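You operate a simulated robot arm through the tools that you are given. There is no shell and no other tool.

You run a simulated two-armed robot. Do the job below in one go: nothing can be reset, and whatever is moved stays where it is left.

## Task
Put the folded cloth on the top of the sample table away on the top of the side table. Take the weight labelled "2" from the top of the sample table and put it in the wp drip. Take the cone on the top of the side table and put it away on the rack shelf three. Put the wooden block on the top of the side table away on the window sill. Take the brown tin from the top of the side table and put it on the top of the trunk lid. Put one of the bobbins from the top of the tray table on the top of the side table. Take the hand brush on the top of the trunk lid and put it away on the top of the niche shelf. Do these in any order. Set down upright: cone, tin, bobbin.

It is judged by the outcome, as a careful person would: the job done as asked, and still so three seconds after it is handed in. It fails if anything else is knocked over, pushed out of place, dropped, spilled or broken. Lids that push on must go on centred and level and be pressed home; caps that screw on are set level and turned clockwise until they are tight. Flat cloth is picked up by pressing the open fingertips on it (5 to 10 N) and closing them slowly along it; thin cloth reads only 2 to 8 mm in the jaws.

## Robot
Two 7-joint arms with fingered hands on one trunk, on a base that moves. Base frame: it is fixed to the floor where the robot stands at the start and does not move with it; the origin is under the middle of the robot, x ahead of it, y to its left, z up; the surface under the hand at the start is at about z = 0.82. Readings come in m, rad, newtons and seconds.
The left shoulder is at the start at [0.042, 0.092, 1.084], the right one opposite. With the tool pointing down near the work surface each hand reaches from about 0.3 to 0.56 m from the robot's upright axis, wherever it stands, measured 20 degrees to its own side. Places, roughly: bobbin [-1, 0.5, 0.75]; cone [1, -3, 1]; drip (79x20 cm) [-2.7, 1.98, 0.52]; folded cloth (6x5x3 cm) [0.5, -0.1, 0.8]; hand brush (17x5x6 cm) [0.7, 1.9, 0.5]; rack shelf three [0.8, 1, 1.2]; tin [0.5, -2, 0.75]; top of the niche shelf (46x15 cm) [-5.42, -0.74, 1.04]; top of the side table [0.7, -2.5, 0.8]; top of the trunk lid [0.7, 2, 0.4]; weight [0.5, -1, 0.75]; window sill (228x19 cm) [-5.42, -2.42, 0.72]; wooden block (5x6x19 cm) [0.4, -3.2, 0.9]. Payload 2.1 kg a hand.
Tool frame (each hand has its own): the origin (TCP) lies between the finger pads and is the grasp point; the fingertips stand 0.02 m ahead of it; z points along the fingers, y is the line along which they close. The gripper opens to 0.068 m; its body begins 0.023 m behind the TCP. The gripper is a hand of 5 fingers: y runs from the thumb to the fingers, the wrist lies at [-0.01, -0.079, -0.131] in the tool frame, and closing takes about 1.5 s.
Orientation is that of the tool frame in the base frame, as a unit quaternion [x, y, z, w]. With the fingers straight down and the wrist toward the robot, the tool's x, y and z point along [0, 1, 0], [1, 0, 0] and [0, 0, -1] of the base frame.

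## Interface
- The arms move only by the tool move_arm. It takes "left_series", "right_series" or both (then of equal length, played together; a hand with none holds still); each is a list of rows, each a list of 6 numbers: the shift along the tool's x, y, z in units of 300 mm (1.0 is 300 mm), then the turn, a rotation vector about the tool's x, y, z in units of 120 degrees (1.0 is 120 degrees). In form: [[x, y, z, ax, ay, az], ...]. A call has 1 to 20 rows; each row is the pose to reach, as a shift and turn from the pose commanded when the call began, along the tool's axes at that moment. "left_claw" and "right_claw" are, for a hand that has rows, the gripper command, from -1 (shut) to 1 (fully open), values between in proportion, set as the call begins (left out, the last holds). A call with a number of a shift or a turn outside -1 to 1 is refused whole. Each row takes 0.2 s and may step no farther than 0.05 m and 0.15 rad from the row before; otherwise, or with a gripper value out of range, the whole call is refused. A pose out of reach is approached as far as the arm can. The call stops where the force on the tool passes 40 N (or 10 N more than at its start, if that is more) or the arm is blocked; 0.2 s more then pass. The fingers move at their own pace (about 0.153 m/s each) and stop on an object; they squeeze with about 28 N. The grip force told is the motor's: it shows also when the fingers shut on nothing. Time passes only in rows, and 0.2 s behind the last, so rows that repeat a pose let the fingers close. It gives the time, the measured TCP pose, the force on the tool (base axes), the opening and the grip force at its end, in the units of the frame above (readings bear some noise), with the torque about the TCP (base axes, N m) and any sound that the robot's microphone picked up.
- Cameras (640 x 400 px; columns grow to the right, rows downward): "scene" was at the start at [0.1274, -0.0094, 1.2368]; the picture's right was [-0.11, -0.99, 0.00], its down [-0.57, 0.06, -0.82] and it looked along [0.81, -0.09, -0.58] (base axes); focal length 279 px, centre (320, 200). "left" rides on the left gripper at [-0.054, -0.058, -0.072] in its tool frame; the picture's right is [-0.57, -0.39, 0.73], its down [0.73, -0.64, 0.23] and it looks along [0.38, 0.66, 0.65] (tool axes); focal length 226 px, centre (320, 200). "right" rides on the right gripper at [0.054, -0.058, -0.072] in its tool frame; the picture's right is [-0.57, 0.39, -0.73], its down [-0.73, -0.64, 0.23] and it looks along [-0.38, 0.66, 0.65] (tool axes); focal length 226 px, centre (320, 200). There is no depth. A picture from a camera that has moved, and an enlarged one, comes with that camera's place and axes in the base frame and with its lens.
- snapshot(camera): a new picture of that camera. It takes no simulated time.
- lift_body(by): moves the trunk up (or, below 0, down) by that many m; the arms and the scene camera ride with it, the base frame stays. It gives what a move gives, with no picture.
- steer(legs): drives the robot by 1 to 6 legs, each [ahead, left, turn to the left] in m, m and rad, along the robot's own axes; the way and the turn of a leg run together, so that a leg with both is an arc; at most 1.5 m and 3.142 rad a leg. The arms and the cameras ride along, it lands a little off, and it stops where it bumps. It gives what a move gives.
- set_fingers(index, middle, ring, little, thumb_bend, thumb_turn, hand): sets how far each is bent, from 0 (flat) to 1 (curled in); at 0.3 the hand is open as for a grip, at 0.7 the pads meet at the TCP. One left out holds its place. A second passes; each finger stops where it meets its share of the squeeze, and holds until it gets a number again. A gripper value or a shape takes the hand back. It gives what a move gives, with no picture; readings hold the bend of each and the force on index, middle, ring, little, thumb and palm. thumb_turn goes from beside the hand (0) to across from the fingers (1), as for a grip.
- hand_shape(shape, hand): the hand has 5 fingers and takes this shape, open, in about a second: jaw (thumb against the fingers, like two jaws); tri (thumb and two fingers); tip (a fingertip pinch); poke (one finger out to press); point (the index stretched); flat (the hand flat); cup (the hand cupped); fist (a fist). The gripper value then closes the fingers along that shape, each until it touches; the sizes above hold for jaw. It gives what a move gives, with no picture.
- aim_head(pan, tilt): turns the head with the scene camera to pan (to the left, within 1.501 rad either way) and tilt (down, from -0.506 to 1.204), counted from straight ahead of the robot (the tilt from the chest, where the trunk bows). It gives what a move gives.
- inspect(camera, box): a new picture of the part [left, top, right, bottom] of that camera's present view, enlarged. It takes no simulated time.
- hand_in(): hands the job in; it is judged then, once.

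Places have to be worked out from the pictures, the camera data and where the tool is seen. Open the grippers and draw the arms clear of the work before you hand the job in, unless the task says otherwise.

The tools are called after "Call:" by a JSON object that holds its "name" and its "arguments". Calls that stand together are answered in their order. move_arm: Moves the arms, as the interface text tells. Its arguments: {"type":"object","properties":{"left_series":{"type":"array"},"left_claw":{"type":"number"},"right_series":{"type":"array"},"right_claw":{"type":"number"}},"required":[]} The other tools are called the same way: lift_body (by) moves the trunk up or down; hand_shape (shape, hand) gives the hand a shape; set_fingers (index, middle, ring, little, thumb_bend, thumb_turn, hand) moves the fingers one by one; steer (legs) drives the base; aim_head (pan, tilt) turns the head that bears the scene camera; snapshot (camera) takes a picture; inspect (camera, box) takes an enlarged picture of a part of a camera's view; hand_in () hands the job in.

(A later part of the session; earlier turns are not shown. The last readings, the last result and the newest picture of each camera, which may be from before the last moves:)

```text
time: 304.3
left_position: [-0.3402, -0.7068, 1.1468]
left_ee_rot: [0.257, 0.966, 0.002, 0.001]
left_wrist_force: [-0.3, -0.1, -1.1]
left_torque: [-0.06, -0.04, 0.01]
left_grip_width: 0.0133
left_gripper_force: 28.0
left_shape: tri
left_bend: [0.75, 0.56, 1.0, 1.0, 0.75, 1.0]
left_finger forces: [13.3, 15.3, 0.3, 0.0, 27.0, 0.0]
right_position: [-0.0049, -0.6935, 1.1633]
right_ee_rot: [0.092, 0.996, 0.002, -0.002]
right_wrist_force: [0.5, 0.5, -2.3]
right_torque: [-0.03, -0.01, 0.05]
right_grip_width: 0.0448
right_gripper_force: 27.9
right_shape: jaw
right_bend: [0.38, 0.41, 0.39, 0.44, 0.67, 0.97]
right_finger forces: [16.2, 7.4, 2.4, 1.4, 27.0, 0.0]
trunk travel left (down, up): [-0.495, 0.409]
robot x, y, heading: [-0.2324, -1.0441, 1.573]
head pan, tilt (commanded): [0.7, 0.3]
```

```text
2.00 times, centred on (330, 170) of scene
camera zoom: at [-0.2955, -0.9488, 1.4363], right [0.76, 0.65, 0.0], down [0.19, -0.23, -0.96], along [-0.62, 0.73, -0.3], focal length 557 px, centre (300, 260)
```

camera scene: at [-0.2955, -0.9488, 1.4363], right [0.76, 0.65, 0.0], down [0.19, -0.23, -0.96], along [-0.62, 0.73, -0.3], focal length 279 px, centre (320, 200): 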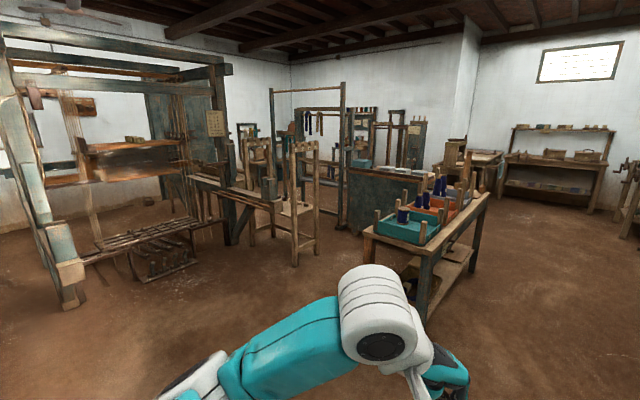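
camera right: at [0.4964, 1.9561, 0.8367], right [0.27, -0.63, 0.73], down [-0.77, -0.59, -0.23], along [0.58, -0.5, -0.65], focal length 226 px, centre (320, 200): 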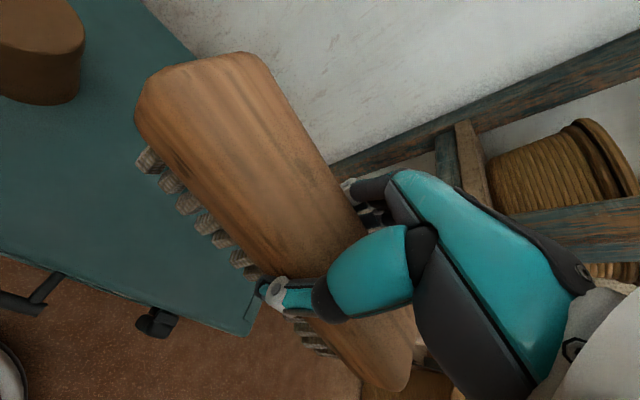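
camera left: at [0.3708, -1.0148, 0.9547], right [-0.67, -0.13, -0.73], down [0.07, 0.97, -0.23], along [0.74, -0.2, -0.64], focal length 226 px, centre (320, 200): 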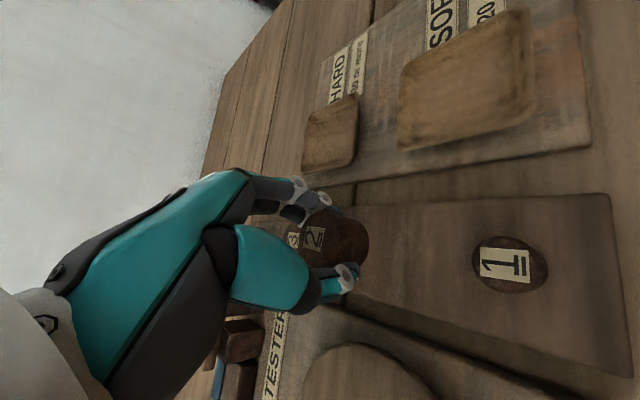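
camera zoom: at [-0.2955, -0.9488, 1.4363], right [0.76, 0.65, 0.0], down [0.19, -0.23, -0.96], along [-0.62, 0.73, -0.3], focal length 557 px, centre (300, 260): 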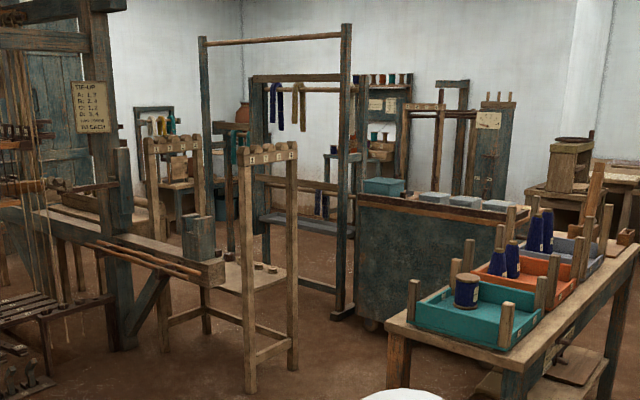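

The weight has turned in the pinch but is held firmly. The drip tray shows at about x -3.1…-2.35, y≈1.95 under a hanging frame. I raise the trunk and drive round the tray table's south end toward it.

Call:
{"name": "lift_body", "arguments": {"by": 0.15}}

Call:
{"name": "steer", "arguments": {"legs": [[0.42, 0.6, 0], [0.42, 0.58, 0]]}}

Call:
{"name": "aim_head", "arguments": {"pan": 0.3, "tilt": 0.35}}

Call:
{"name": "snapshot", "arguments": {"camera": "scene"}}

```text
time: 306.1
left_position: [-0.3396, -0.7071, 1.2973]
left_ee_rot: [0.256, 0.967, 0.001, 0.0]
left_wrist_force: [-0.5, -0.2, -1.1]
left_torque: [0.0, -0.01, -0.02]
left_grip_width: 0.0134
left_gripper_force: 28.0
left_shape: tri
left_bend: [0.75, 0.56, 1.0, 1.0, 0.75, 1.0]
left_finger forces: [13.6, 15.4, 0.3, 0.0, 27.1, 0.1]
right_position: [-0.0038, -0.6929, 1.314]
right_ee_rot: [0.091, 0.996, 0.001, -0.002]
right_wrist_force: [-0.4, 0.6, -1.7]
right_torque: [-0.04, 0.0, 0.0]
right_grip_width: 0.0448
right_gripper_force: 28.4
right_shape: jaw
right_bend: [0.38, 0.41, 0.39, 0.44, 0.67, 0.97]
right_finger forces: [16.2, 7.4, 2.5, 1.3, 27.0, 0.1]
trunk travel left (down, up): [-0.645, 0.259]
robot x, y, heading: [-0.236, -1.0403, 1.578]
head pan, tilt (commanded): [0.7, 0.3]
```

```text
time: 313.5
left_position: [-1.5085, 0.1334, 1.2979]
left_ee_rot: [0.263, 0.965, 0.001, 0.0]
left_wrist_force: [0.3, 0.0, -1.2]
left_torque: [0.0, 0.0, -0.02]
left_grip_width: 0.0131
left_gripper_force: 27.9
left_shape: tri
left_bend: [0.75, 0.56, 1.0, 1.0, 0.75, 1.0]
left_finger forces: [13.5, 15.3, 0.2, 0.0, 27.1, 0.0]
right_position: [-1.1733, 0.1441, 1.313]
right_ee_rot: [0.097, 0.995, 0.002, -0.001]
right_wrist_force: [-0.1, -0.1, -2.1]
right_torque: [0.01, -0.01, -0.01]
right_grip_width: 0.0451
right_gripper_force: 27.5
right_shape: jaw
right_bend: [0.38, 0.41, 0.39, 0.44, 0.67, 0.97]
right_finger forces: [16.3, 7.4, 2.5, 1.3, 26.9, 0.0]
trunk travel left (down, up): [-0.645, 0.259]
robot x, y, heading: [-1.4095, -0.1984, 1.567]
head pan, tilt (commanded): [0.7, 0.3]
```

```text
time: 314.4
left_position: [-1.5089, 0.1345, 1.2976]
left_ee_rot: [0.264, 0.965, 0.001, 0.001]
left_wrist_force: [-0.3, 0.0, -1.1]
left_torque: [0.0, 0.01, -0.02]
left_grip_width: 0.0133
left_gripper_force: 28.0
left_shape: tri
left_bend: [0.75, 0.56, 1.0, 1.0, 0.75, 1.0]
left_finger forces: [13.5, 15.2, 0.3, 0.1, 27.1, 0.0]
right_position: [-1.1731, 0.1432, 1.3137]
right_ee_rot: [0.098, 0.995, 0.001, 0.0]
right_wrist_force: [-0.1, -0.1, -1.7]
right_torque: [0.0, -0.02, 0.01]
right_grip_width: 0.0446
right_gripper_force: 27.5
right_shape: jaw
right_bend: [0.38, 0.41, 0.39, 0.44, 0.67, 0.97]
right_finger forces: [16.2, 7.4, 2.4, 1.3, 27.1, 0.0]
trunk travel left (down, up): [-0.645, 0.259]
robot x, y, heading: [-1.4061, -0.1998, 1.57]
head pan, tilt (commanded): [0.3, 0.351]
```

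```text
taken
camera scene: at [-1.4359, -0.0981, 1.5819], right [0.96, 0.29, 0.0], down [0.1, -0.33, -0.94], along [-0.27, 0.9, -0.34], focal length 279 px, centre (320, 200)
```

scene: 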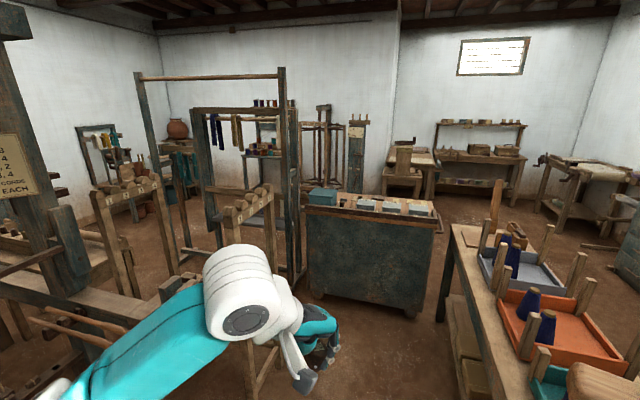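

The frame with hanging hanks is ahead-left. I drive 0.85 m further north and look left again.

Call:
{"name": "steer", "arguments": {"legs": [[0.85, 0, 0]]}}

Call:
{"name": "aim_head", "arguments": {"pan": 0.6, "tilt": 0.45}}

Call:
{"name": "snapshot", "arguments": {"camera": "scene"}}

Call:
{"name": "aim_head", "arguments": {"pan": 1.3, "tilt": 0.45}}

Call:
{"name": "snapshot", "arguments": {"camera": "scene"}}

```text
time: 318.9
left_position: [-1.5014, 0.9775, 1.2968]
left_ee_rot: [0.265, 0.964, 0.002, 0.001]
left_wrist_force: [-0.1, -0.4, -0.8]
left_torque: [-0.01, 0.01, -0.02]
left_grip_width: 0.0135
left_gripper_force: 28.1
left_shape: tri
left_bend: [0.75, 0.56, 1.0, 1.0, 0.75, 1.0]
left_finger forces: [13.5, 15.3, 0.4, 0.1, 27.1, 0.0]
right_position: [-1.163, 0.9849, 1.314]
right_ee_rot: [0.1, 0.995, 0.001, 0.0]
right_wrist_force: [0.0, 0.1, -2.8]
right_torque: [-0.03, -0.01, 0.0]
right_grip_width: 0.0448
right_gripper_force: 28.3
right_shape: jaw
right_bend: [0.38, 0.41, 0.39, 0.44, 0.67, 0.97]
right_finger forces: [16.2, 7.4, 2.4, 1.3, 27.0, 0.0]
trunk travel left (down, up): [-0.645, 0.259]
robot x, y, heading: [-1.3978, 0.6436, 1.559]
head pan, tilt (commanded): [0.3, 0.351]
```

```text
time: 319.7
left_position: [-1.5001, 0.9759, 1.2972]
left_ee_rot: [0.266, 0.964, 0.001, 0.0]
left_wrist_force: [-0.3, -0.1, -0.4]
left_torque: [-0.03, 0.0, 0.02]
left_grip_width: 0.0132
left_gripper_force: 28.6
left_shape: tri
left_bend: [0.75, 0.56, 1.0, 1.0, 0.75, 1.0]
left_finger forces: [13.5, 15.3, 0.4, 0.0, 27.1, 0.1]
right_position: [-1.1639, 0.9858, 1.3143]
right_ee_rot: [0.101, 0.995, 0.001, 0.0]
right_wrist_force: [0.2, 0.2, -1.2]
right_torque: [-0.01, 0.01, 0.03]
right_grip_width: 0.0448
right_gripper_force: 28.0
right_shape: jaw
right_bend: [0.38, 0.41, 0.39, 0.44, 0.67, 0.97]
right_finger forces: [16.1, 7.4, 2.4, 1.3, 27.0, 0.0]
trunk travel left (down, up): [-0.645, 0.259]
robot x, y, heading: [-1.4019, 0.645, 1.555]
head pan, tilt (commanded): [0.6, 0.45]
```

```text
taken
camera scene: at [-1.4523, 0.7317, 1.5727], right [0.83, 0.55, 0.0], down [0.24, -0.36, -0.9], along [-0.5, 0.75, -0.44], focal length 279 px, centre (320, 200)
```

scene: 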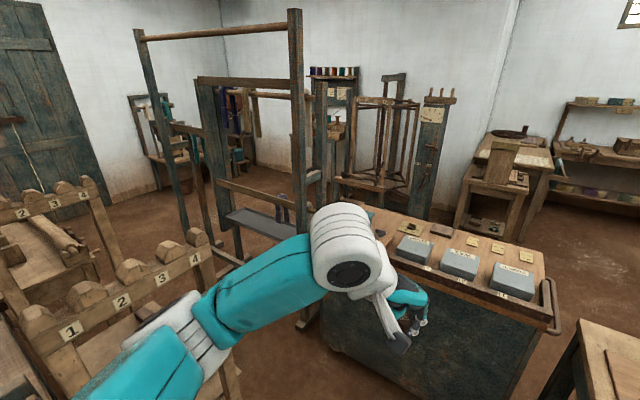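

```text
time: 320.8
left_position: [-1.5005, 0.9763, 1.2975]
left_ee_rot: [0.266, 0.964, 0.001, 0.0]
left_wrist_force: [0.3, 0.8, -1.3]
left_torque: [0.0, -0.03, 0.03]
left_grip_width: 0.0131
left_gripper_force: 27.5
left_shape: tri
left_bend: [0.75, 0.56, 1.0, 1.0, 0.75, 1.0]
left_finger forces: [13.5, 15.2, 0.3, 0.1, 27.1, 0.1]
right_position: [-1.1638, 0.9863, 1.314]
right_ee_rot: [0.1, 0.995, 0.001, -0.001]
right_wrist_force: [1.1, -0.5, -1.4]
right_torque: [0.01, -0.05, -0.01]
right_grip_width: 0.0448
right_gripper_force: 28.4
right_shape: jaw
right_bend: [0.38, 0.41, 0.39, 0.44, 0.67, 0.97]
right_finger forces: [16.2, 7.3, 2.4, 1.3, 27.0, 0.0]
trunk travel left (down, up): [-0.645, 0.259]
robot x, y, heading: [-1.4015, 0.641, 1.565]
head pan, tilt (commanded): [1.3, 0.45]
```

```text
taken
camera scene: at [-1.4896, 0.6809, 1.5727], right [0.28, 0.96, 0.0], down [0.42, -0.12, -0.9], along [-0.86, 0.25, -0.44], focal length 279 px, centre (320, 200)
```

scene: 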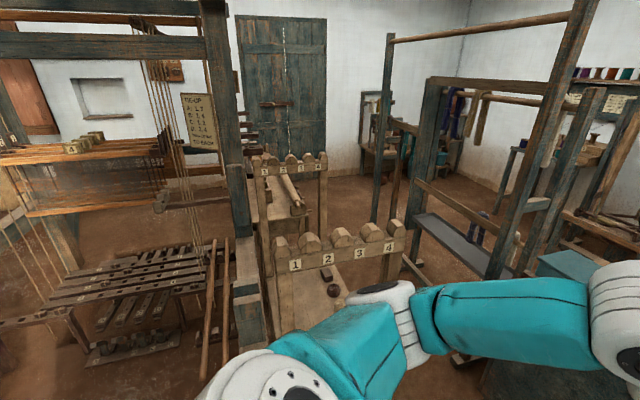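

I zoom in on the frame to understand the drip tray and its bars.

Call:
{"name": "inspect", "arguments": {"camera": "scene", "box": [360, 60, 600, 300]}}

Call:
{"name": "aim_head", "arguments": {"pan": 0.75, "tilt": 0.45}}

Call:
{"name": "inspect", "arguments": {"camera": "scene", "box": [180, 40, 420, 270]}}

```text
1.67 times, centred on (480, 180) of scene
camera zoom: at [-1.4896, 0.6809, 1.5727], right [0.28, 0.96, 0.0], down [0.42, -0.12, -0.9], along [-0.86, 0.25, -0.44], focal length 464 px, centre (53, 233)
```

zoom: 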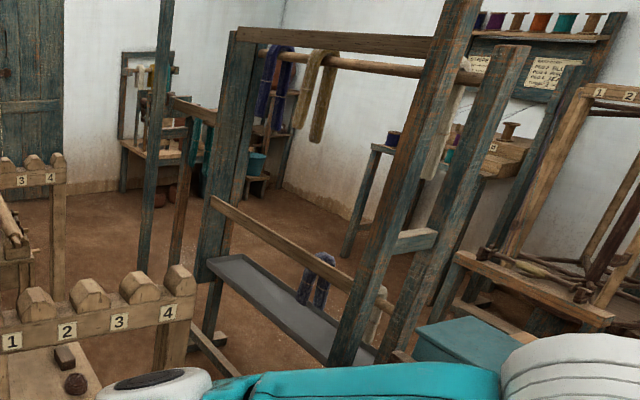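

```text
time: 321.7
left_position: [-1.5007, 0.9785, 1.2979]
left_ee_rot: [0.266, 0.964, 0.002, 0.0]
left_wrist_force: [-0.3, -0.2, -1.1]
left_torque: [-0.01, 0.02, -0.02]
left_grip_width: 0.0132
left_gripper_force: 28.0
left_shape: tri
left_bend: [0.75, 0.56, 1.0, 1.0, 0.75, 1.0]
left_finger forces: [13.4, 15.3, 0.3, 0.0, 27.1, 0.0]
right_position: [-1.1636, 0.9861, 1.3138]
right_ee_rot: [0.101, 0.995, 0.002, -0.001]
right_wrist_force: [0.5, -0.1, -1.5]
right_torque: [-0.01, -0.01, 0.0]
right_grip_width: 0.0445
right_gripper_force: 27.8
right_shape: jaw
right_bend: [0.38, 0.41, 0.39, 0.44, 0.67, 0.97]
right_finger forces: [16.2, 7.4, 2.4, 1.3, 26.9, 0.0]
trunk travel left (down, up): [-0.645, 0.259]
robot x, y, heading: [-1.4027, 0.6432, 1.559]
head pan, tilt (commanded): [0.75, 0.45]
```

```text
1.74 times, centred on (300, 155) of scene
camera zoom: at [-1.4633, 0.723, 1.5727], right [0.74, 0.67, 0.0], down [0.29, -0.32, -0.9], along [-0.61, 0.66, -0.44], focal length 485 px, centre (355, 278)
```

zoom: 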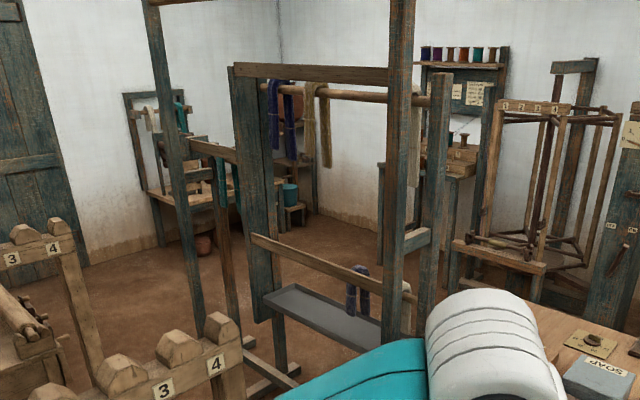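

The drip is a grey trough (z≈0.52, y≈1.88–2.08) with a rail in front at z≈0.83, y≈1.85. I'll come from the south: tuck the hands in a bit, drive north to y≈1.33 and strafe left into the corridor facing north.

Call:
{"name": "move_arm", "arguments": {"left_series": [[-0.04, -0.065, 0, 0, 0, 0], [-0.077, -0.129, 0, 0, 0, 0]], "right_series": [[-0.015, -0.074, 0, 0, 0, 0], [-0.03, -0.147, 0, 0, 0, 0]]}}

Call:
{"name": "steer", "arguments": {"legs": [[0.68, 0.02, 0.01]]}}

Call:
{"name": "aim_head", "arguments": {"pan": 1.2, "tilt": 0.6}}

Call:
{"name": "snapshot", "arguments": {"camera": "scene"}}

```text
time: 322.3
left_position: [-1.4993, 0.9307, 1.2958]
left_ee_rot: [0.266, 0.964, 0.001, 0.001]
left_wrist_force: [-0.3, -0.7, -2.0]
left_torque: [-0.01, -0.04, -0.03]
left_grip_width: 0.0134
left_gripper_force: 27.9
left_shape: tri
left_bend: [0.75, 0.56, 1.0, 1.0, 0.75, 1.0]
left_finger forces: [13.7, 15.3, 0.3, 0.1, 27.1, 0.0]
right_position: [-1.1623, 0.9413, 1.3152]
right_ee_rot: [0.1, 0.995, 0.001, -0.002]
right_wrist_force: [0.2, -0.4, -0.9]
right_torque: [0.01, -0.01, 0.0]
right_grip_width: 0.0445
right_gripper_force: 28.1
right_shape: jaw
right_bend: [0.38, 0.41, 0.39, 0.44, 0.68, 0.97]
right_finger forces: [16.2, 7.3, 2.4, 1.1, 27.0, 0.1]
trunk travel left (down, up): [-0.645, 0.259]
robot x, y, heading: [-1.4003, 0.6399, 1.553]
head pan, tilt (commanded): [0.75, 0.45]
```

```text
time: 326.1
left_position: [-1.525, 1.6067, 1.2968]
left_ee_rot: [0.255, 0.967, 0.001, 0.0]
left_wrist_force: [-0.2, 0.6, -1.1]
left_torque: [-0.03, 0.04, -0.03]
left_grip_width: 0.0129
left_gripper_force: 28.0
left_shape: tri
left_bend: [0.75, 0.56, 1.0, 1.0, 0.75, 1.0]
left_finger forces: [13.7, 15.3, 0.3, 0.1, 27.3, 0.0]
right_position: [-1.1888, 1.6237, 1.3139]
right_ee_rot: [0.09, 0.996, 0.0, -0.002]
right_wrist_force: [-0.7, 0.4, -1.9]
right_torque: [0.04, -0.01, 0.0]
right_grip_width: 0.0448
right_gripper_force: 28.4
right_shape: jaw
right_bend: [0.38, 0.41, 0.39, 0.44, 0.68, 0.97]
right_finger forces: [16.0, 7.4, 2.3, 1.2, 27.0, 0.0]
trunk travel left (down, up): [-0.645, 0.259]
robot x, y, heading: [-1.4226, 1.3163, 1.58]
head pan, tilt (commanded): [0.75, 0.45]
```

```text
time: 327.0
left_position: [-1.5247, 1.6057, 1.2974]
left_ee_rot: [0.255, 0.967, 0.002, 0.0]
left_wrist_force: [-0.6, -0.1, -0.6]
left_torque: [-0.04, 0.01, 0.03]
left_grip_width: 0.0129
left_gripper_force: 27.7
left_shape: tri
left_bend: [0.75, 0.56, 1.0, 1.0, 0.75, 1.0]
left_finger forces: [13.7, 15.3, 0.3, 0.0, 27.2, 0.1]
right_position: [-1.1885, 1.6232, 1.3158]
right_ee_rot: [0.09, 0.996, 0.0, -0.002]
right_wrist_force: [-0.9, 0.3, -0.9]
right_torque: [0.01, -0.02, 0.0]
right_grip_width: 0.0448
right_gripper_force: 28.1
right_shape: jaw
right_bend: [0.38, 0.41, 0.39, 0.44, 0.68, 0.97]
right_finger forces: [16.1, 7.4, 2.5, 1.3, 27.0, 0.1]
trunk travel left (down, up): [-0.645, 0.259]
robot x, y, heading: [-1.4181, 1.3187, 1.578]
head pan, tilt (commanded): [1.201, 0.6]
```

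```text
taken
camera scene: at [-1.5035, 1.3626, 1.5592], right [0.35, 0.94, 0.0], down [0.53, -0.2, -0.83], along [-0.77, 0.29, -0.56], focal length 279 px, centre (320, 200)
```

scene: 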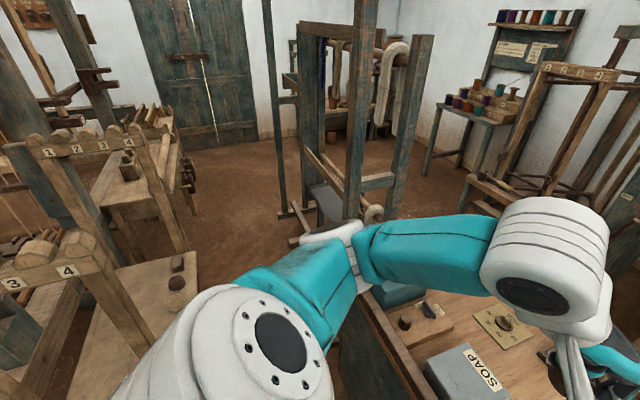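

The corridor (y≈1.1–1.75) is clear. I strafe left in two steps.

Call:
{"name": "steer", "arguments": {"legs": [[0.01, 0.7, -0.005]]}}

Call:
{"name": "aim_head", "arguments": {"pan": 0.3, "tilt": 0.6}}

Call:
{"name": "snapshot", "arguments": {"camera": "scene"}}

```text
time: 330.8
left_position: [-2.2319, 1.6103, 1.2968]
left_ee_rot: [0.257, 0.966, 0.002, 0.001]
left_wrist_force: [-0.1, 0.0, -0.4]
left_torque: [-0.01, 0.01, 0.0]
left_grip_width: 0.013
left_gripper_force: 28.0
left_shape: tri
left_bend: [0.75, 0.56, 1.0, 1.0, 0.75, 1.0]
left_finger forces: [13.7, 15.3, 0.3, 0.0, 27.2, 0.0]
right_position: [-1.8948, 1.6272, 1.3167]
right_ee_rot: [0.09, 0.996, 0.002, -0.001]
right_wrist_force: [-0.3, -0.3, -1.5]
right_torque: [-0.03, 0.01, 0.02]
right_grip_width: 0.0448
right_gripper_force: 27.7
right_shape: jaw
right_bend: [0.38, 0.41, 0.39, 0.44, 0.68, 0.97]
right_finger forces: [16.1, 7.4, 2.3, 1.2, 27.0, 0.0]
trunk travel left (down, up): [-0.645, 0.259]
robot x, y, heading: [-2.1271, 1.3255, 1.581]
head pan, tilt (commanded): [1.201, 0.6]
```

```text
time: 332.0
left_position: [-2.2307, 1.6088, 1.2964]
left_ee_rot: [0.255, 0.967, 0.001, 0.001]
left_wrist_force: [0.3, 0.0, -1.0]
left_torque: [-0.04, 0.01, 0.0]
left_grip_width: 0.013
left_gripper_force: 27.5
left_shape: tri
left_bend: [0.75, 0.56, 1.0, 1.0, 0.75, 1.0]
left_finger forces: [13.8, 15.4, 0.3, 0.0, 27.2, 0.0]
right_position: [-1.8936, 1.627, 1.3156]
right_ee_rot: [0.09, 0.996, 0.001, -0.001]
right_wrist_force: [0.5, 0.0, -1.3]
right_torque: [-0.02, -0.05, -0.01]
right_grip_width: 0.0446
right_gripper_force: 27.8
right_shape: jaw
right_bend: [0.38, 0.41, 0.39, 0.44, 0.68, 0.97]
right_finger forces: [16.1, 7.5, 2.4, 1.2, 27.0, 0.1]
trunk travel left (down, up): [-0.645, 0.259]
robot x, y, heading: [-2.1247, 1.3206, 1.578]
head pan, tilt (commanded): [0.3, 0.6]
```

```text
taken
camera scene: at [-2.1532, 1.419, 1.5592], right [0.95, 0.31, 0.0], down [0.17, -0.54, -0.82], along [-0.25, 0.79, -0.57], focal length 279 px, centre (320, 200)
```

scene: 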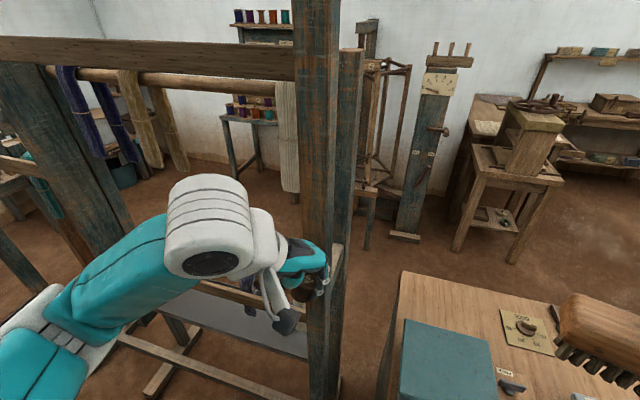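

I'm abreast of the frame's right post with ~15 cm to spare. I continue left another 0.62 m.

Call:
{"name": "steer", "arguments": {"legs": [[0.0, 0.62, -0.005]]}}

Call:
{"name": "aim_head", "arguments": {"pan": 0.0, "tilt": 0.8}}

Call:
{"name": "snapshot", "arguments": {"camera": "scene"}}

```text
time: 335.5
left_position: [-2.8455, 1.6065, 1.2978]
left_ee_rot: [0.257, 0.966, 0.002, 0.0]
left_wrist_force: [0.1, 0.4, -1.3]
left_torque: [-0.03, 0.0, -0.04]
left_grip_width: 0.0131
left_gripper_force: 27.8
left_shape: tri
left_bend: [0.75, 0.56, 1.0, 1.0, 0.75, 1.0]
left_finger forces: [13.6, 15.2, 0.2, 0.1, 27.3, 0.0]
right_position: [-2.5088, 1.6209, 1.3138]
right_ee_rot: [0.093, 0.996, 0.0, -0.001]
right_wrist_force: [0.2, -0.2, -2.2]
right_torque: [0.01, 0.0, 0.04]
right_grip_width: 0.0449
right_gripper_force: 27.8
right_shape: jaw
right_bend: [0.38, 0.41, 0.39, 0.44, 0.68, 0.97]
right_finger forces: [16.2, 7.4, 2.4, 1.2, 26.9, 0.0]
trunk travel left (down, up): [-0.645, 0.259]
robot x, y, heading: [-2.7448, 1.3193, 1.576]
head pan, tilt (commanded): [0.3, 0.6]
```

```text
time: 336.3
left_position: [-2.8432, 1.6054, 1.2975]
left_ee_rot: [0.258, 0.966, 0.002, 0.0]
left_wrist_force: [-0.4, -0.1, -0.8]
left_torque: [0.0, -0.03, 0.0]
left_grip_width: 0.0131
left_gripper_force: 27.9
left_shape: tri
left_bend: [0.75, 0.56, 1.0, 1.0, 0.75, 1.0]
left_finger forces: [13.7, 15.3, 0.3, 0.1, 27.2, 0.0]
right_position: [-2.5087, 1.6219, 1.3145]
right_ee_rot: [0.092, 0.996, 0.001, -0.003]
right_wrist_force: [-0.5, -0.3, -1.0]
right_torque: [-0.02, 0.01, -0.02]
right_grip_width: 0.0449
right_gripper_force: 27.5
right_shape: jaw
right_bend: [0.38, 0.41, 0.39, 0.44, 0.68, 0.97]
right_finger forces: [16.1, 7.5, 2.5, 1.2, 27.0, 0.0]
trunk travel left (down, up): [-0.645, 0.259]
robot x, y, heading: [-2.7422, 1.3163, 1.573]
head pan, tilt (commanded): [0.0, 0.799]
```

```text
taken
camera scene: at [-2.7426, 1.4117, 1.5423], right [1.0, 0.0, 0.0], down [0.0, -0.72, -0.7], along [0.0, 0.7, -0.72], focal length 279 px, centre (320, 200)
```

scene: 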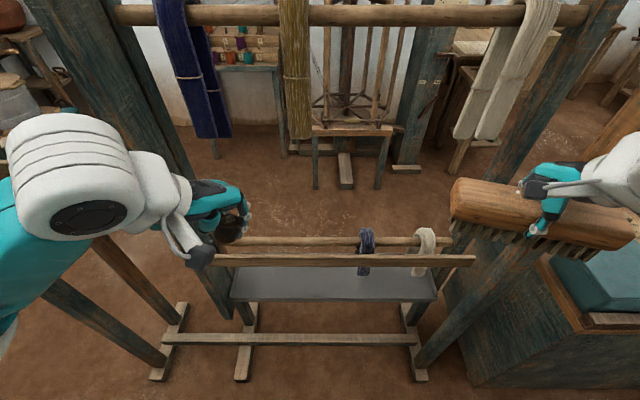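

I'm centred before the drip trough; its floor (z≈0.52) lies behind and below a plank rail (z≈0.84). I lower the trunk in steps to reach in under the rail.

Call:
{"name": "lift_body", "arguments": {"by": -0.35}}

Call:
{"name": "lift_body", "arguments": {"by": -0.25}}

Call:
{"name": "snapshot", "arguments": {"camera": "scene"}}

Call:
{"name": "snapshot", "arguments": {"camera": "left"}}

```text
time: 339.7
left_position: [-2.8454, 1.6066, 0.9463]
left_ee_rot: [0.258, 0.966, 0.002, 0.0]
left_wrist_force: [0.8, -0.6, -1.4]
left_torque: [0.02, -0.03, 0.03]
left_grip_width: 0.0131
left_gripper_force: 28.4
left_shape: tri
left_bend: [0.75, 0.56, 1.0, 1.0, 0.75, 1.0]
left_finger forces: [14.0, 15.3, 0.4, 0.0, 27.3, 0.1]
right_position: [-2.5096, 1.6205, 0.965]
right_ee_rot: [0.093, 0.996, 0.001, -0.001]
right_wrist_force: [0.0, -0.4, -1.5]
right_torque: [0.0, 0.03, 0.0]
right_grip_width: 0.0451
right_gripper_force: 27.9
right_shape: jaw
right_bend: [0.38, 0.41, 0.39, 0.44, 0.68, 0.97]
right_finger forces: [16.1, 7.4, 2.4, 1.2, 26.9, 0.0]
trunk travel left (down, up): [-0.295, 0.609]
robot x, y, heading: [-2.7403, 1.3236, 1.576]
head pan, tilt (commanded): [0.0, 0.799]
```

```text
time: 342.3
left_position: [-2.8449, 1.6231, 0.6528]
left_ee_rot: [0.257, 0.963, -0.084, 0.023]
left_wrist_force: [-0.4, -0.1, -0.8]
left_torque: [-0.03, 0.0, 0.01]
left_grip_width: 0.0129
left_gripper_force: 28.3
left_shape: tri
left_bend: [0.75, 0.56, 1.0, 1.0, 0.75, 1.0]
left_finger forces: [14.0, 15.2, 0.3, 0.0, 27.4, 0.0]
right_position: [-2.5087, 1.6311, 0.6956]
right_ee_rot: [0.093, 0.995, -0.038, 0.002]
right_wrist_force: [0.1, 0.1, -1.8]
right_torque: [0.0, -0.01, -0.02]
right_grip_width: 0.0448
right_gripper_force: 28.3
right_shape: jaw
right_bend: [0.38, 0.41, 0.39, 0.44, 0.68, 0.97]
right_finger forces: [16.1, 7.5, 2.4, 1.2, 26.9, 0.1]
trunk travel left (down, up): [-0.045, 0.859]
robot x, y, heading: [-2.7413, 1.3171, 1.576]
head pan, tilt (commanded): [0.0, 0.799]
```

```text
taken
camera scene: at [-2.7428, 1.4993, 0.9357], right [1.0, 0.0, 0.0], down [0.0, -0.72, -0.7], along [0.0, 0.7, -0.72], focal length 279 px, centre (320, 200)
```

scene: 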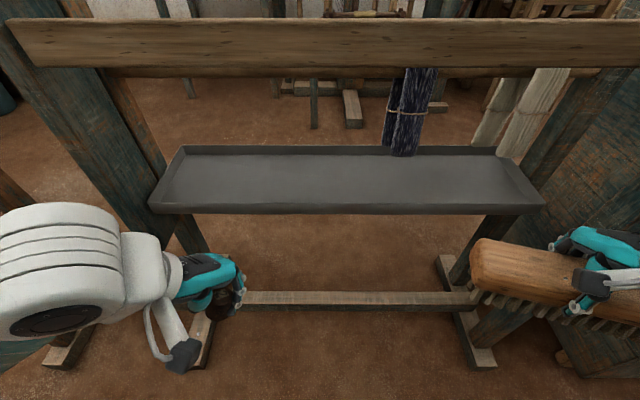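

```text
taken
camera left: at [-2.8266, 1.5572, 0.7366], right [0.3, -0.73, -0.61], down [-0.95, -0.23, -0.2], along [0.01, 0.64, -0.77], focal length 226 px, centre (320, 200)
```

left: 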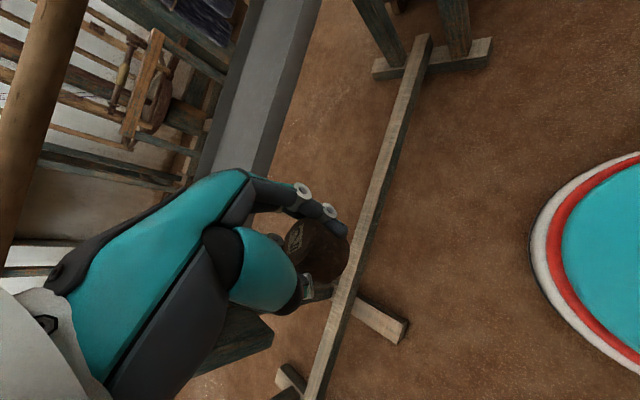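

The trough lip is at z≈0.535, y≈1.87, the plank's underside at z≈0.80. I drive 8 cm closer and tip the left hand forward about 40° so it can slip under the plank.

Call:
{"name": "steer", "arguments": {"legs": [[0.08, 0, 0]]}}

Call:
{"name": "move_arm", "arguments": {"left_series": [[-0.005, 0.04, -0.005, -0.048, 0.028, 0], [-0.011, 0.082, -0.012, -0.097, 0.055, 0], [-0.016, 0.123, -0.017, -0.145, 0.083, 0], [-0.021, 0.164, -0.023, -0.193, 0.111, 0], [-0.027, 0.205, -0.029, -0.242, 0.138, 0], [-0.032, 0.246, -0.035, -0.29, 0.166, 0]]}}

Call:
{"name": "snapshot", "arguments": {"camera": "scene"}}

Call:
{"name": "snapshot", "arguments": {"camera": "left"}}

```text
time: 343.3
left_position: [-2.8445, 1.7018, 0.6521]
left_ee_rot: [0.258, 0.962, -0.084, 0.024]
left_wrist_force: [0.5, 0.9, -1.5]
left_torque: [-0.02, -0.01, 0.04]
left_grip_width: 0.0133
left_gripper_force: 28.4
left_shape: tri
left_bend: [0.75, 0.56, 1.0, 1.0, 0.75, 1.0]
left_finger forces: [14.0, 15.3, 0.3, 0.0, 27.3, 0.0]
right_position: [-2.5078, 1.7103, 0.6952]
right_ee_rot: [0.093, 0.995, -0.038, 0.003]
right_wrist_force: [-0.7, -0.9, -1.9]
right_torque: [0.01, 0.03, -0.01]
right_grip_width: 0.0448
right_gripper_force: 27.9
right_shape: jaw
right_bend: [0.38, 0.41, 0.39, 0.44, 0.68, 0.97]
right_finger forces: [16.1, 7.6, 2.3, 1.2, 27.0, 0.0]
trunk travel left (down, up): [-0.045, 0.859]
robot x, y, heading: [-2.7434, 1.3961, 1.571]
head pan, tilt (commanded): [0.0, 0.799]
```

```text
time: 344.7
left_position: [-2.7982, 1.7632, 0.652]
left_ee_rot: [0.249, 0.933, 0.252, -0.065]
left_wrist_force: [0.0, -1.0, -1.0]
left_torque: [-0.01, 0.0, 0.02]
left_grip_width: 0.0129
left_gripper_force: 27.9
left_shape: tri
left_bend: [0.76, 0.56, 1.0, 1.0, 0.75, 1.0]
left_finger forces: [15.0, 15.0, 0.3, 0.0, 27.8, 0.0]
left hand out of reach, approached as far as the arm can: row 1, 2, 3, 4, 5
right_position: [-2.5079, 1.7097, 0.6948]
right_ee_rot: [0.093, 0.995, -0.038, 0.003]
right_wrist_force: [0.5, 0.9, -0.9]
right_torque: [-0.01, 0.0, 0.01]
right_grip_width: 0.0449
right_gripper_force: 27.9
right_shape: jaw
right_bend: [0.38, 0.41, 0.39, 0.44, 0.68, 0.97]
right_finger forces: [16.0, 7.5, 2.4, 1.2, 27.0, 0.0]
trunk travel left (down, up): [-0.045, 0.859]
robot x, y, heading: [-2.7446, 1.3958, 1.576]
head pan, tilt (commanded): [0.0, 0.799]
```

```text
taken
camera scene: at [-2.7426, 1.5785, 0.9357], right [1.0, 0.0, 0.0], down [0.0, -0.72, -0.7], along [0.0, 0.7, -0.72], focal length 279 px, centre (320, 200)
```

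scene: 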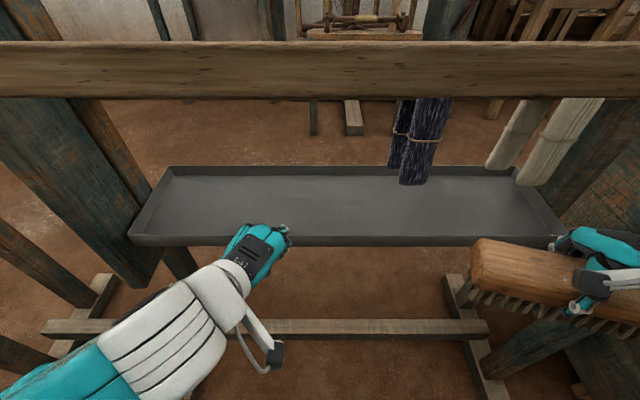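

```text
taken
camera left: at [-2.7806, 1.6591, 0.6746], right [0.3, -0.17, -0.94], down [-0.95, -0.05, -0.3], along [0.01, 0.98, -0.17], focal length 226 px, centre (320, 200)
```

left: 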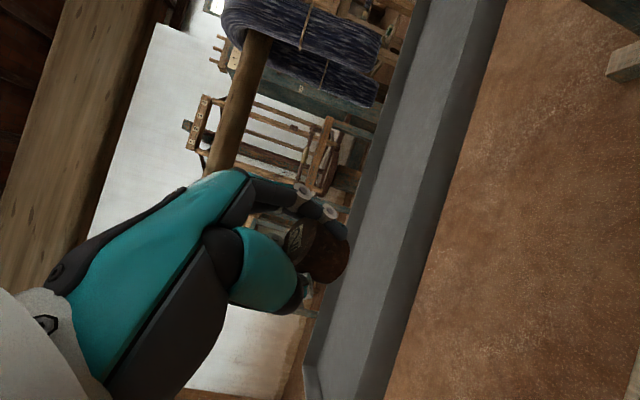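

The hand is tilted and the weight still firmly pinched. I move it forward under the plank to the middle of the trough, about 10 cm above its floor.

Call:
{"name": "move_arm", "arguments": {"left_series": [[0.06, 0.1, 0.07, 0, 0, 0], [0.12, 0.2, 0.15, 0, 0, 0], [0.17, 0.29, 0.24, 0, 0, 0], [0.21, 0.36, 0.32, 0, 0, 0], [0.2517, 0.4357, 0.408, 0, 0, 0]]}}

Call:
{"name": "snapshot", "arguments": {"camera": "scene"}}

Call:
{"name": "snapshot", "arguments": {"camera": "left"}}

```text
time: 345.9
left_position: [-2.7988, 1.9546, 0.6233]
left_ee_rot: [0.25, 0.932, 0.252, -0.064]
left_wrist_force: [-0.5, -0.1, -0.6]
left_torque: [-0.02, 0.03, -0.01]
left_grip_width: 0.0124
left_gripper_force: 27.9
left_shape: tri
left_bend: [0.76, 0.56, 1.0, 1.0, 0.75, 1.0]
left_finger forces: [16.0, 15.0, 0.1, 0.0, 28.3, 0.1]
right_position: [-2.5084, 1.7096, 0.6958]
right_ee_rot: [0.093, 0.995, -0.038, 0.002]
right_wrist_force: [-0.1, 0.0, -1.6]
right_torque: [-0.04, 0.02, -0.03]
right_grip_width: 0.0446
right_gripper_force: 27.3
right_shape: jaw
right_bend: [0.38, 0.41, 0.39, 0.44, 0.68, 0.97]
right_finger forces: [16.1, 7.5, 2.4, 1.2, 27.0, 0.0]
trunk travel left (down, up): [-0.045, 0.859]
robot x, y, heading: [-2.7438, 1.3975, 1.57]
head pan, tilt (commanded): [0.0, 0.799]
```

```text
taken
camera scene: at [-2.7427, 1.5785, 0.9357], right [1.0, 0.0, 0.0], down [0.0, -0.72, -0.7], along [0.0, 0.7, -0.72], focal length 279 px, centre (320, 200)
```

scene: 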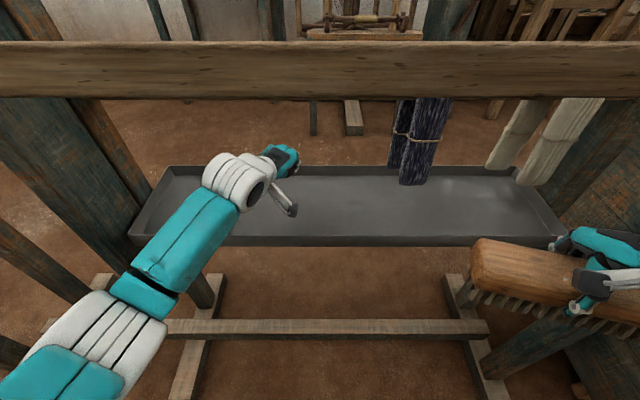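

```text
taken
camera left: at [-2.7814, 1.8502, 0.6448], right [0.3, -0.17, -0.94], down [-0.95, -0.04, -0.3], along [0.01, 0.98, -0.17], focal length 226 px, centre (320, 200)
```

left: 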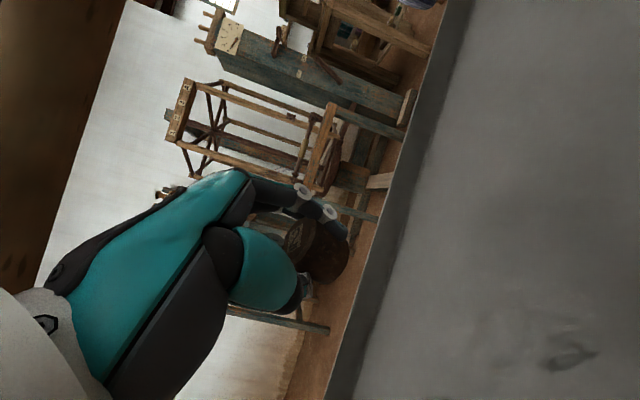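

The weight hovers over the middle of the trough. I lower straight down in 1 cm steps watching the force.

Call:
{"name": "move_arm", "arguments": {"left_series": [[-0.0082, -0.0146, 0.0288, 0, 0, 0], [-0.0165, -0.0292, 0.0577, 0, 0, 0], [-0.0247, -0.0438, 0.0865, 0, 0, 0], [-0.0329, -0.0584, 0.1153, 0, 0, 0]]}}

```text
time: 346.9
left_position: [-2.7992, 1.9536, 0.5825]
left_ee_rot: [0.249, 0.933, 0.251, -0.065]
left_wrist_force: [0.4, -0.2, -1.2]
left_torque: [-0.01, -0.01, -0.02]
left_grip_width: 0.0126
left_gripper_force: 27.7
left_shape: tri
left_bend: [0.76, 0.56, 1.0, 1.0, 0.75, 1.0]
left_finger forces: [16.0, 15.0, 0.3, 0.1, 28.3, 0.0]
right_position: [-2.5088, 1.711, 0.6953]
right_ee_rot: [0.093, 0.995, -0.038, 0.003]
right_wrist_force: [-0.6, 0.0, -1.3]
right_torque: [0.0, -0.02, 0.0]
right_grip_width: 0.045
right_gripper_force: 27.8
right_shape: jaw
right_bend: [0.38, 0.41, 0.39, 0.44, 0.68, 0.97]
right_finger forces: [16.0, 7.5, 2.5, 1.2, 27.0, 0.0]
trunk travel left (down, up): [-0.045, 0.859]
robot x, y, heading: [-2.7385, 1.3964, 1.579]
head pan, tilt (commanded): [0.0, 0.799]
```

Call:
{"name": "inspect", "arguments": {"camera": "left", "box": [200, 100, 520, 400]}}

Call:
{"name": "inspect", "arguments": {"camera": "scene", "box": [180, 120, 380, 260]}}

```text
1.33 times, centred on (360, 250) of left
camera zoom: at [-2.7818, 1.8492, 0.6052], right [0.3, -0.17, -0.94], down [-0.95, -0.05, -0.3], along [0.01, 0.98, -0.18], focal length 301 px, centre (267, 133)
```

zoom: 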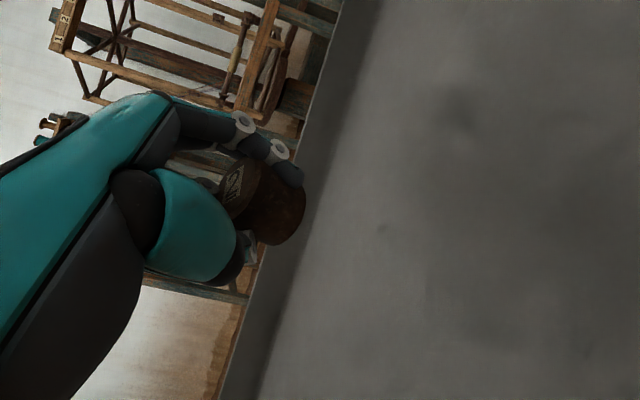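

```text
2.86 times, centred on (280, 190) of scene
camera zoom: at [-2.7426, 1.5786, 0.9357], right [1.0, 0.0, 0.0], down [0.0, -0.72, -0.7], along [0.0, 0.7, -0.72], focal length 796 px, centre (434, 229)
```

zoom: 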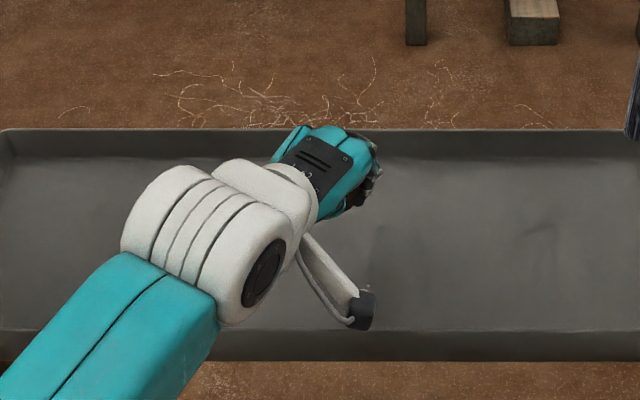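

Still 3–4 cm above the floor. I continue down in 5 mm steps.

Call:
{"name": "move_arm", "arguments": {"left_series": [[-0.0041, -0.0073, 0.0144, 0, 0, 0], [-0.0082, -0.0146, 0.0288, 0, 0, 0], [-0.0123, -0.0219, 0.0432, 0, 0, 0], [-0.0165, -0.0292, 0.0577, 0, 0, 0], [-0.0206, -0.0365, 0.0721, 0, 0, 0], [-0.0247, -0.0438, 0.0865, 0, 0, 0]]}}

```text
time: 348.3
left_position: [-2.7984, 1.9526, 0.5528]
left_ee_rot: [0.25, 0.933, 0.252, -0.065]
left_wrist_force: [0.3, 0.8, -0.7]
left_torque: [0.0, -0.04, -0.01]
left_grip_width: 0.0123
left_gripper_force: 27.6
left_shape: tri
left_bend: [0.76, 0.56, 1.0, 1.0, 0.75, 1.0]
left_finger forces: [15.9, 14.9, 0.2, 0.1, 28.4, 0.0]
right_position: [-2.5083, 1.7103, 0.6953]
right_ee_rot: [0.093, 0.995, -0.037, 0.003]
right_wrist_force: [0.7, 0.3, -1.8]
right_torque: [0.0, 0.01, 0.02]
right_grip_width: 0.0447
right_gripper_force: 27.7
right_shape: jaw
right_bend: [0.38, 0.41, 0.39, 0.44, 0.68, 0.97]
right_finger forces: [16.0, 7.5, 2.4, 1.3, 27.0, 0.0]
trunk travel left (down, up): [-0.045, 0.859]
robot x, y, heading: [-2.742, 1.3957, 1.573]
head pan, tilt (commanded): [0.0, 0.799]
```

Call:
{"name": "move_arm", "arguments": {"left_series": [[-0.0025, -0.0044, 0.0086, 0, 0, 0], [-0.0049, -0.0088, 0.0173, 0, 0, 0], [-0.0074, -0.0131, 0.0259, 0, 0, 0], [-0.0099, -0.0175, 0.0346, 0, 0, 0], [-0.0123, -0.0219, 0.0432, 0, 0, 0]]}}

Call:
{"name": "snapshot", "arguments": {"camera": "left"}}

```text
time: 349.5
left_position: [-2.7986, 1.9533, 0.5365]
left_ee_rot: [0.251, 0.933, 0.252, -0.064]
left_wrist_force: [0.4, -0.5, -0.5]
left_torque: [0.0, 0.02, 0.01]
left_grip_width: 0.0125
left_gripper_force: 28.1
left_shape: tri
left_bend: [0.76, 0.56, 1.0, 1.0, 0.75, 1.0]
left_finger forces: [16.1, 15.0, 0.2, 0.1, 28.3, 0.1]
right_position: [-2.5073, 1.7102, 0.6957]
right_ee_rot: [0.093, 0.995, -0.039, 0.002]
right_wrist_force: [-0.3, -0.5, -2.0]
right_torque: [-0.01, 0.0, 0.01]
right_grip_width: 0.0449
right_gripper_force: 27.9
right_shape: jaw
right_bend: [0.38, 0.41, 0.39, 0.44, 0.68, 0.97]
right_finger forces: [16.0, 7.5, 2.4, 1.2, 27.1, 0.1]
trunk travel left (down, up): [-0.045, 0.859]
robot x, y, heading: [-2.7443, 1.3953, 1.568]
head pan, tilt (commanded): [0.0, 0.799]
```

```text
taken
camera left: at [-2.7813, 1.8495, 0.5604], right [0.3, -0.17, -0.94], down [-0.95, -0.05, -0.3], along [0.01, 0.98, -0.18], focal length 226 px, centre (320, 200)
```

left: 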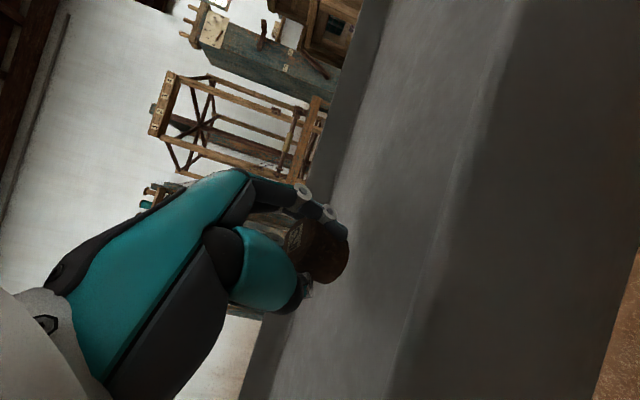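

No contact yet at 0.5365. I continue in 3 mm steps.

Call:
{"name": "move_arm", "arguments": {"left_series": [[-0.0025, -0.0044, 0.0086, 0, 0, 0], [-0.0049, -0.0088, 0.0173, 0, 0, 0], [-0.0074, -0.0131, 0.0259, 0, 0, 0]]}}

Call:
{"name": "inspect", "arguments": {"camera": "left", "box": [200, 130, 520, 330]}}

Call:
{"name": "inspect", "arguments": {"camera": "scene", "box": [230, 130, 390, 260]}}

```text
time: 350.3
left_position: [-2.7989, 1.9528, 0.5288]
left_ee_rot: [0.249, 0.933, 0.252, -0.066]
left_wrist_force: [0.3, 0.8, 3.6]
left_torque: [0.04, 0.0, 0.03]
left_grip_width: 0.0122
left_gripper_force: 28.2
left_shape: tri
left_bend: [0.76, 0.56, 1.0, 1.0, 0.75, 1.0]
left_finger forces: [14.9, 15.3, 0.4, 0.0, 28.6, 0.1]
right_position: [-2.507, 1.7102, 0.6943]
right_ee_rot: [0.093, 0.995, -0.038, 0.003]
right_wrist_force: [0.0, 0.1, -2.6]
right_torque: [-0.01, 0.0, 0.02]
right_grip_width: 0.0448
right_gripper_force: 28.4
right_shape: jaw
right_bend: [0.38, 0.41, 0.39, 0.44, 0.68, 0.97]
right_finger forces: [16.0, 7.5, 2.4, 1.2, 27.1, 0.1]
trunk travel left (down, up): [-0.045, 0.859]
robot x, y, heading: [-2.7456, 1.3963, 1.574]
head pan, tilt (commanded): [0.0, 0.799]
```

```text
2.00 times, centred on (360, 230) of left
camera zoom: at [-2.781, 1.8491, 0.5513], right [0.3, -0.17, -0.94], down [-0.95, -0.05, -0.3], along [0.01, 0.98, -0.17], focal length 452 px, centre (240, 140)
```

zoom: 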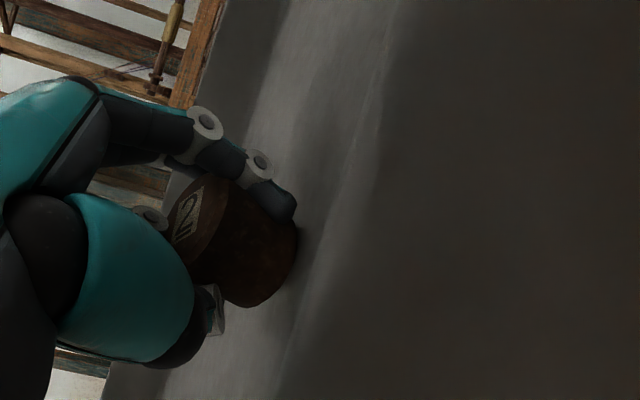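

```text
3.08 times, centred on (310, 195) of scene
camera zoom: at [-2.7426, 1.5784, 0.9358], right [1.0, 0.0, 0.0], down [0.0, -0.72, -0.7], along [0.0, 0.7, -0.72], focal length 858 px, centre (351, 215)
```

zoom: 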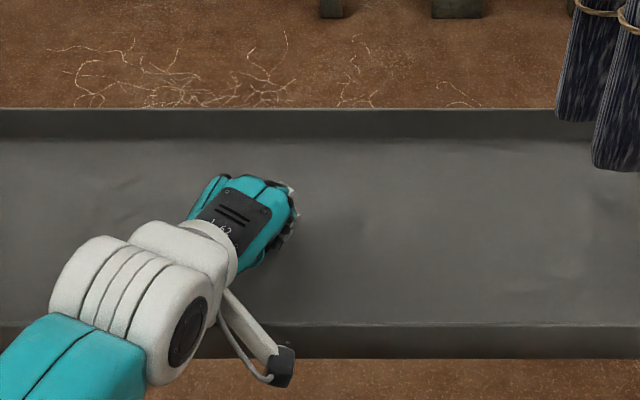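

Light contact: the weight touches the trough floor. I open the pinch half-way while easing up a few millimetres.

Call:
{"name": "move_arm", "arguments": {"left_series": [[0, 0, 0, 0, 0, 0], [0.0025, 0.0044, -0.0086, 0, 0, 0], [0.0025, 0.0044, -0.0086, 0, 0, 0], [0.0025, 0.0044, -0.0086, 0, 0, 0], [0.0025, 0.0044, -0.0086, 0, 0, 0]], "left_claw": 0.1}}

Call:
{"name": "inspect", "arguments": {"camera": "left", "box": [200, 130, 520, 330]}}

```text
time: 351.5
left_position: [-2.8001, 1.9541, 0.5327]
left_ee_rot: [0.25, 0.933, 0.252, -0.066]
left_wrist_force: [0.1, 1.4, 8.8]
left_torque: [0.03, 0.07, -0.02]
left_grip_width: 0.0322
left_gripper_force: 0.0
left_shape: tri
left_bend: [0.74, 0.42, 0.99, 0.99, 0.77, 1.0]
left_finger forces: [0.1, 0.2, 0.0, 0.0, 8.8, 0.0]
right_position: [-2.5078, 1.7093, 0.6953]
right_ee_rot: [0.093, 0.995, -0.039, 0.003]
right_wrist_force: [0.1, 0.4, -1.5]
right_torque: [-0.02, 0.01, 0.0]
right_grip_width: 0.0446
right_gripper_force: 28.8
right_shape: jaw
right_bend: [0.38, 0.41, 0.39, 0.44, 0.68, 0.97]
right_finger forces: [16.1, 7.4, 2.5, 1.3, 26.9, 0.0]
trunk travel left (down, up): [-0.045, 0.859]
robot x, y, heading: [-2.7457, 1.3956, 1.571]
head pan, tilt (commanded): [0.0, 0.799]
```

```text
2.00 times, centred on (360, 230) of left
camera zoom: at [-2.7813, 1.8491, 0.5549], right [0.3, -0.17, -0.94], down [-0.95, -0.05, -0.3], along [0.01, 0.98, -0.17], focal length 452 px, centre (240, 140)
```

zoom: 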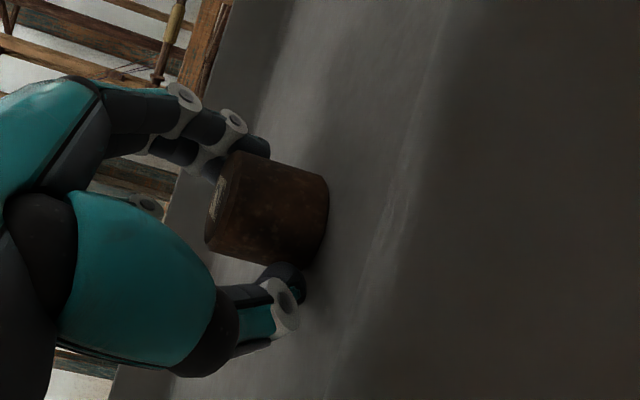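

The weight now stands on the trough floor, released. I ease up a bit while opening fully.

Call:
{"name": "move_arm", "arguments": {"left_series": [[0.004, 0.007, -0.0144, 0, 0, 0], [0.008, 0.0146, -0.0288, 0, 0, 0], [0.008, 0.0146, -0.0288, 0, 0, 0], [0.008, 0.0146, -0.0288, 0, 0, 0]], "left_claw": 0.7}}

Call:
{"name": "inspect", "arguments": {"camera": "left", "box": [200, 130, 520, 330]}}

```text
time: 352.5
left_position: [-2.7986, 1.954, 0.5425]
left_ee_rot: [0.25, 0.933, 0.252, -0.066]
left_wrist_force: [0.6, 1.3, 3.7]
left_torque: [-0.04, 0.03, 0.0]
left_grip_width: 0.0563
left_gripper_force: 0.1
left_shape: tri
left_bend: [0.27, 0.33, 0.99, 0.99, 0.51, 1.0]
left_finger forces: [0.1, 0.0, 0.0, 0.0, 4.1, 0.1]
right_position: [-2.5076, 1.7097, 0.6963]
right_ee_rot: [0.093, 0.995, -0.038, 0.003]
right_wrist_force: [0.2, 0.2, -1.4]
right_torque: [0.0, -0.01, 0.02]
right_grip_width: 0.0448
right_gripper_force: 27.8
right_shape: jaw
right_bend: [0.38, 0.41, 0.39, 0.44, 0.68, 0.97]
right_finger forces: [16.0, 7.5, 2.4, 1.2, 26.9, 0.1]
trunk travel left (down, up): [-0.045, 0.859]
robot x, y, heading: [-2.7448, 1.3959, 1.571]
head pan, tilt (commanded): [0.0, 0.799]
```

```text
2.00 times, centred on (360, 230) of left
camera zoom: at [-2.7812, 1.849, 0.5643], right [0.3, -0.17, -0.94], down [-0.95, -0.05, -0.3], along [0.01, 0.98, -0.18], focal length 452 px, centre (240, 140)
```

zoom: 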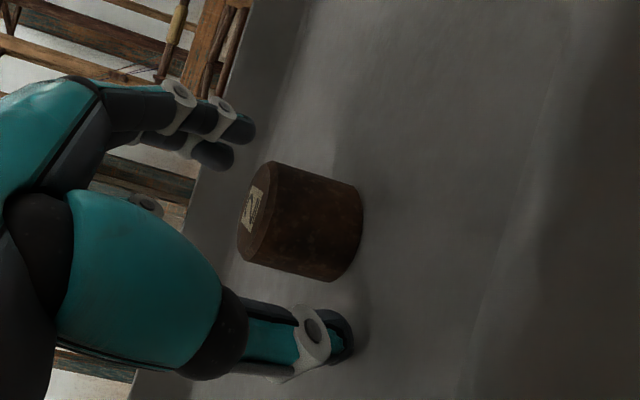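

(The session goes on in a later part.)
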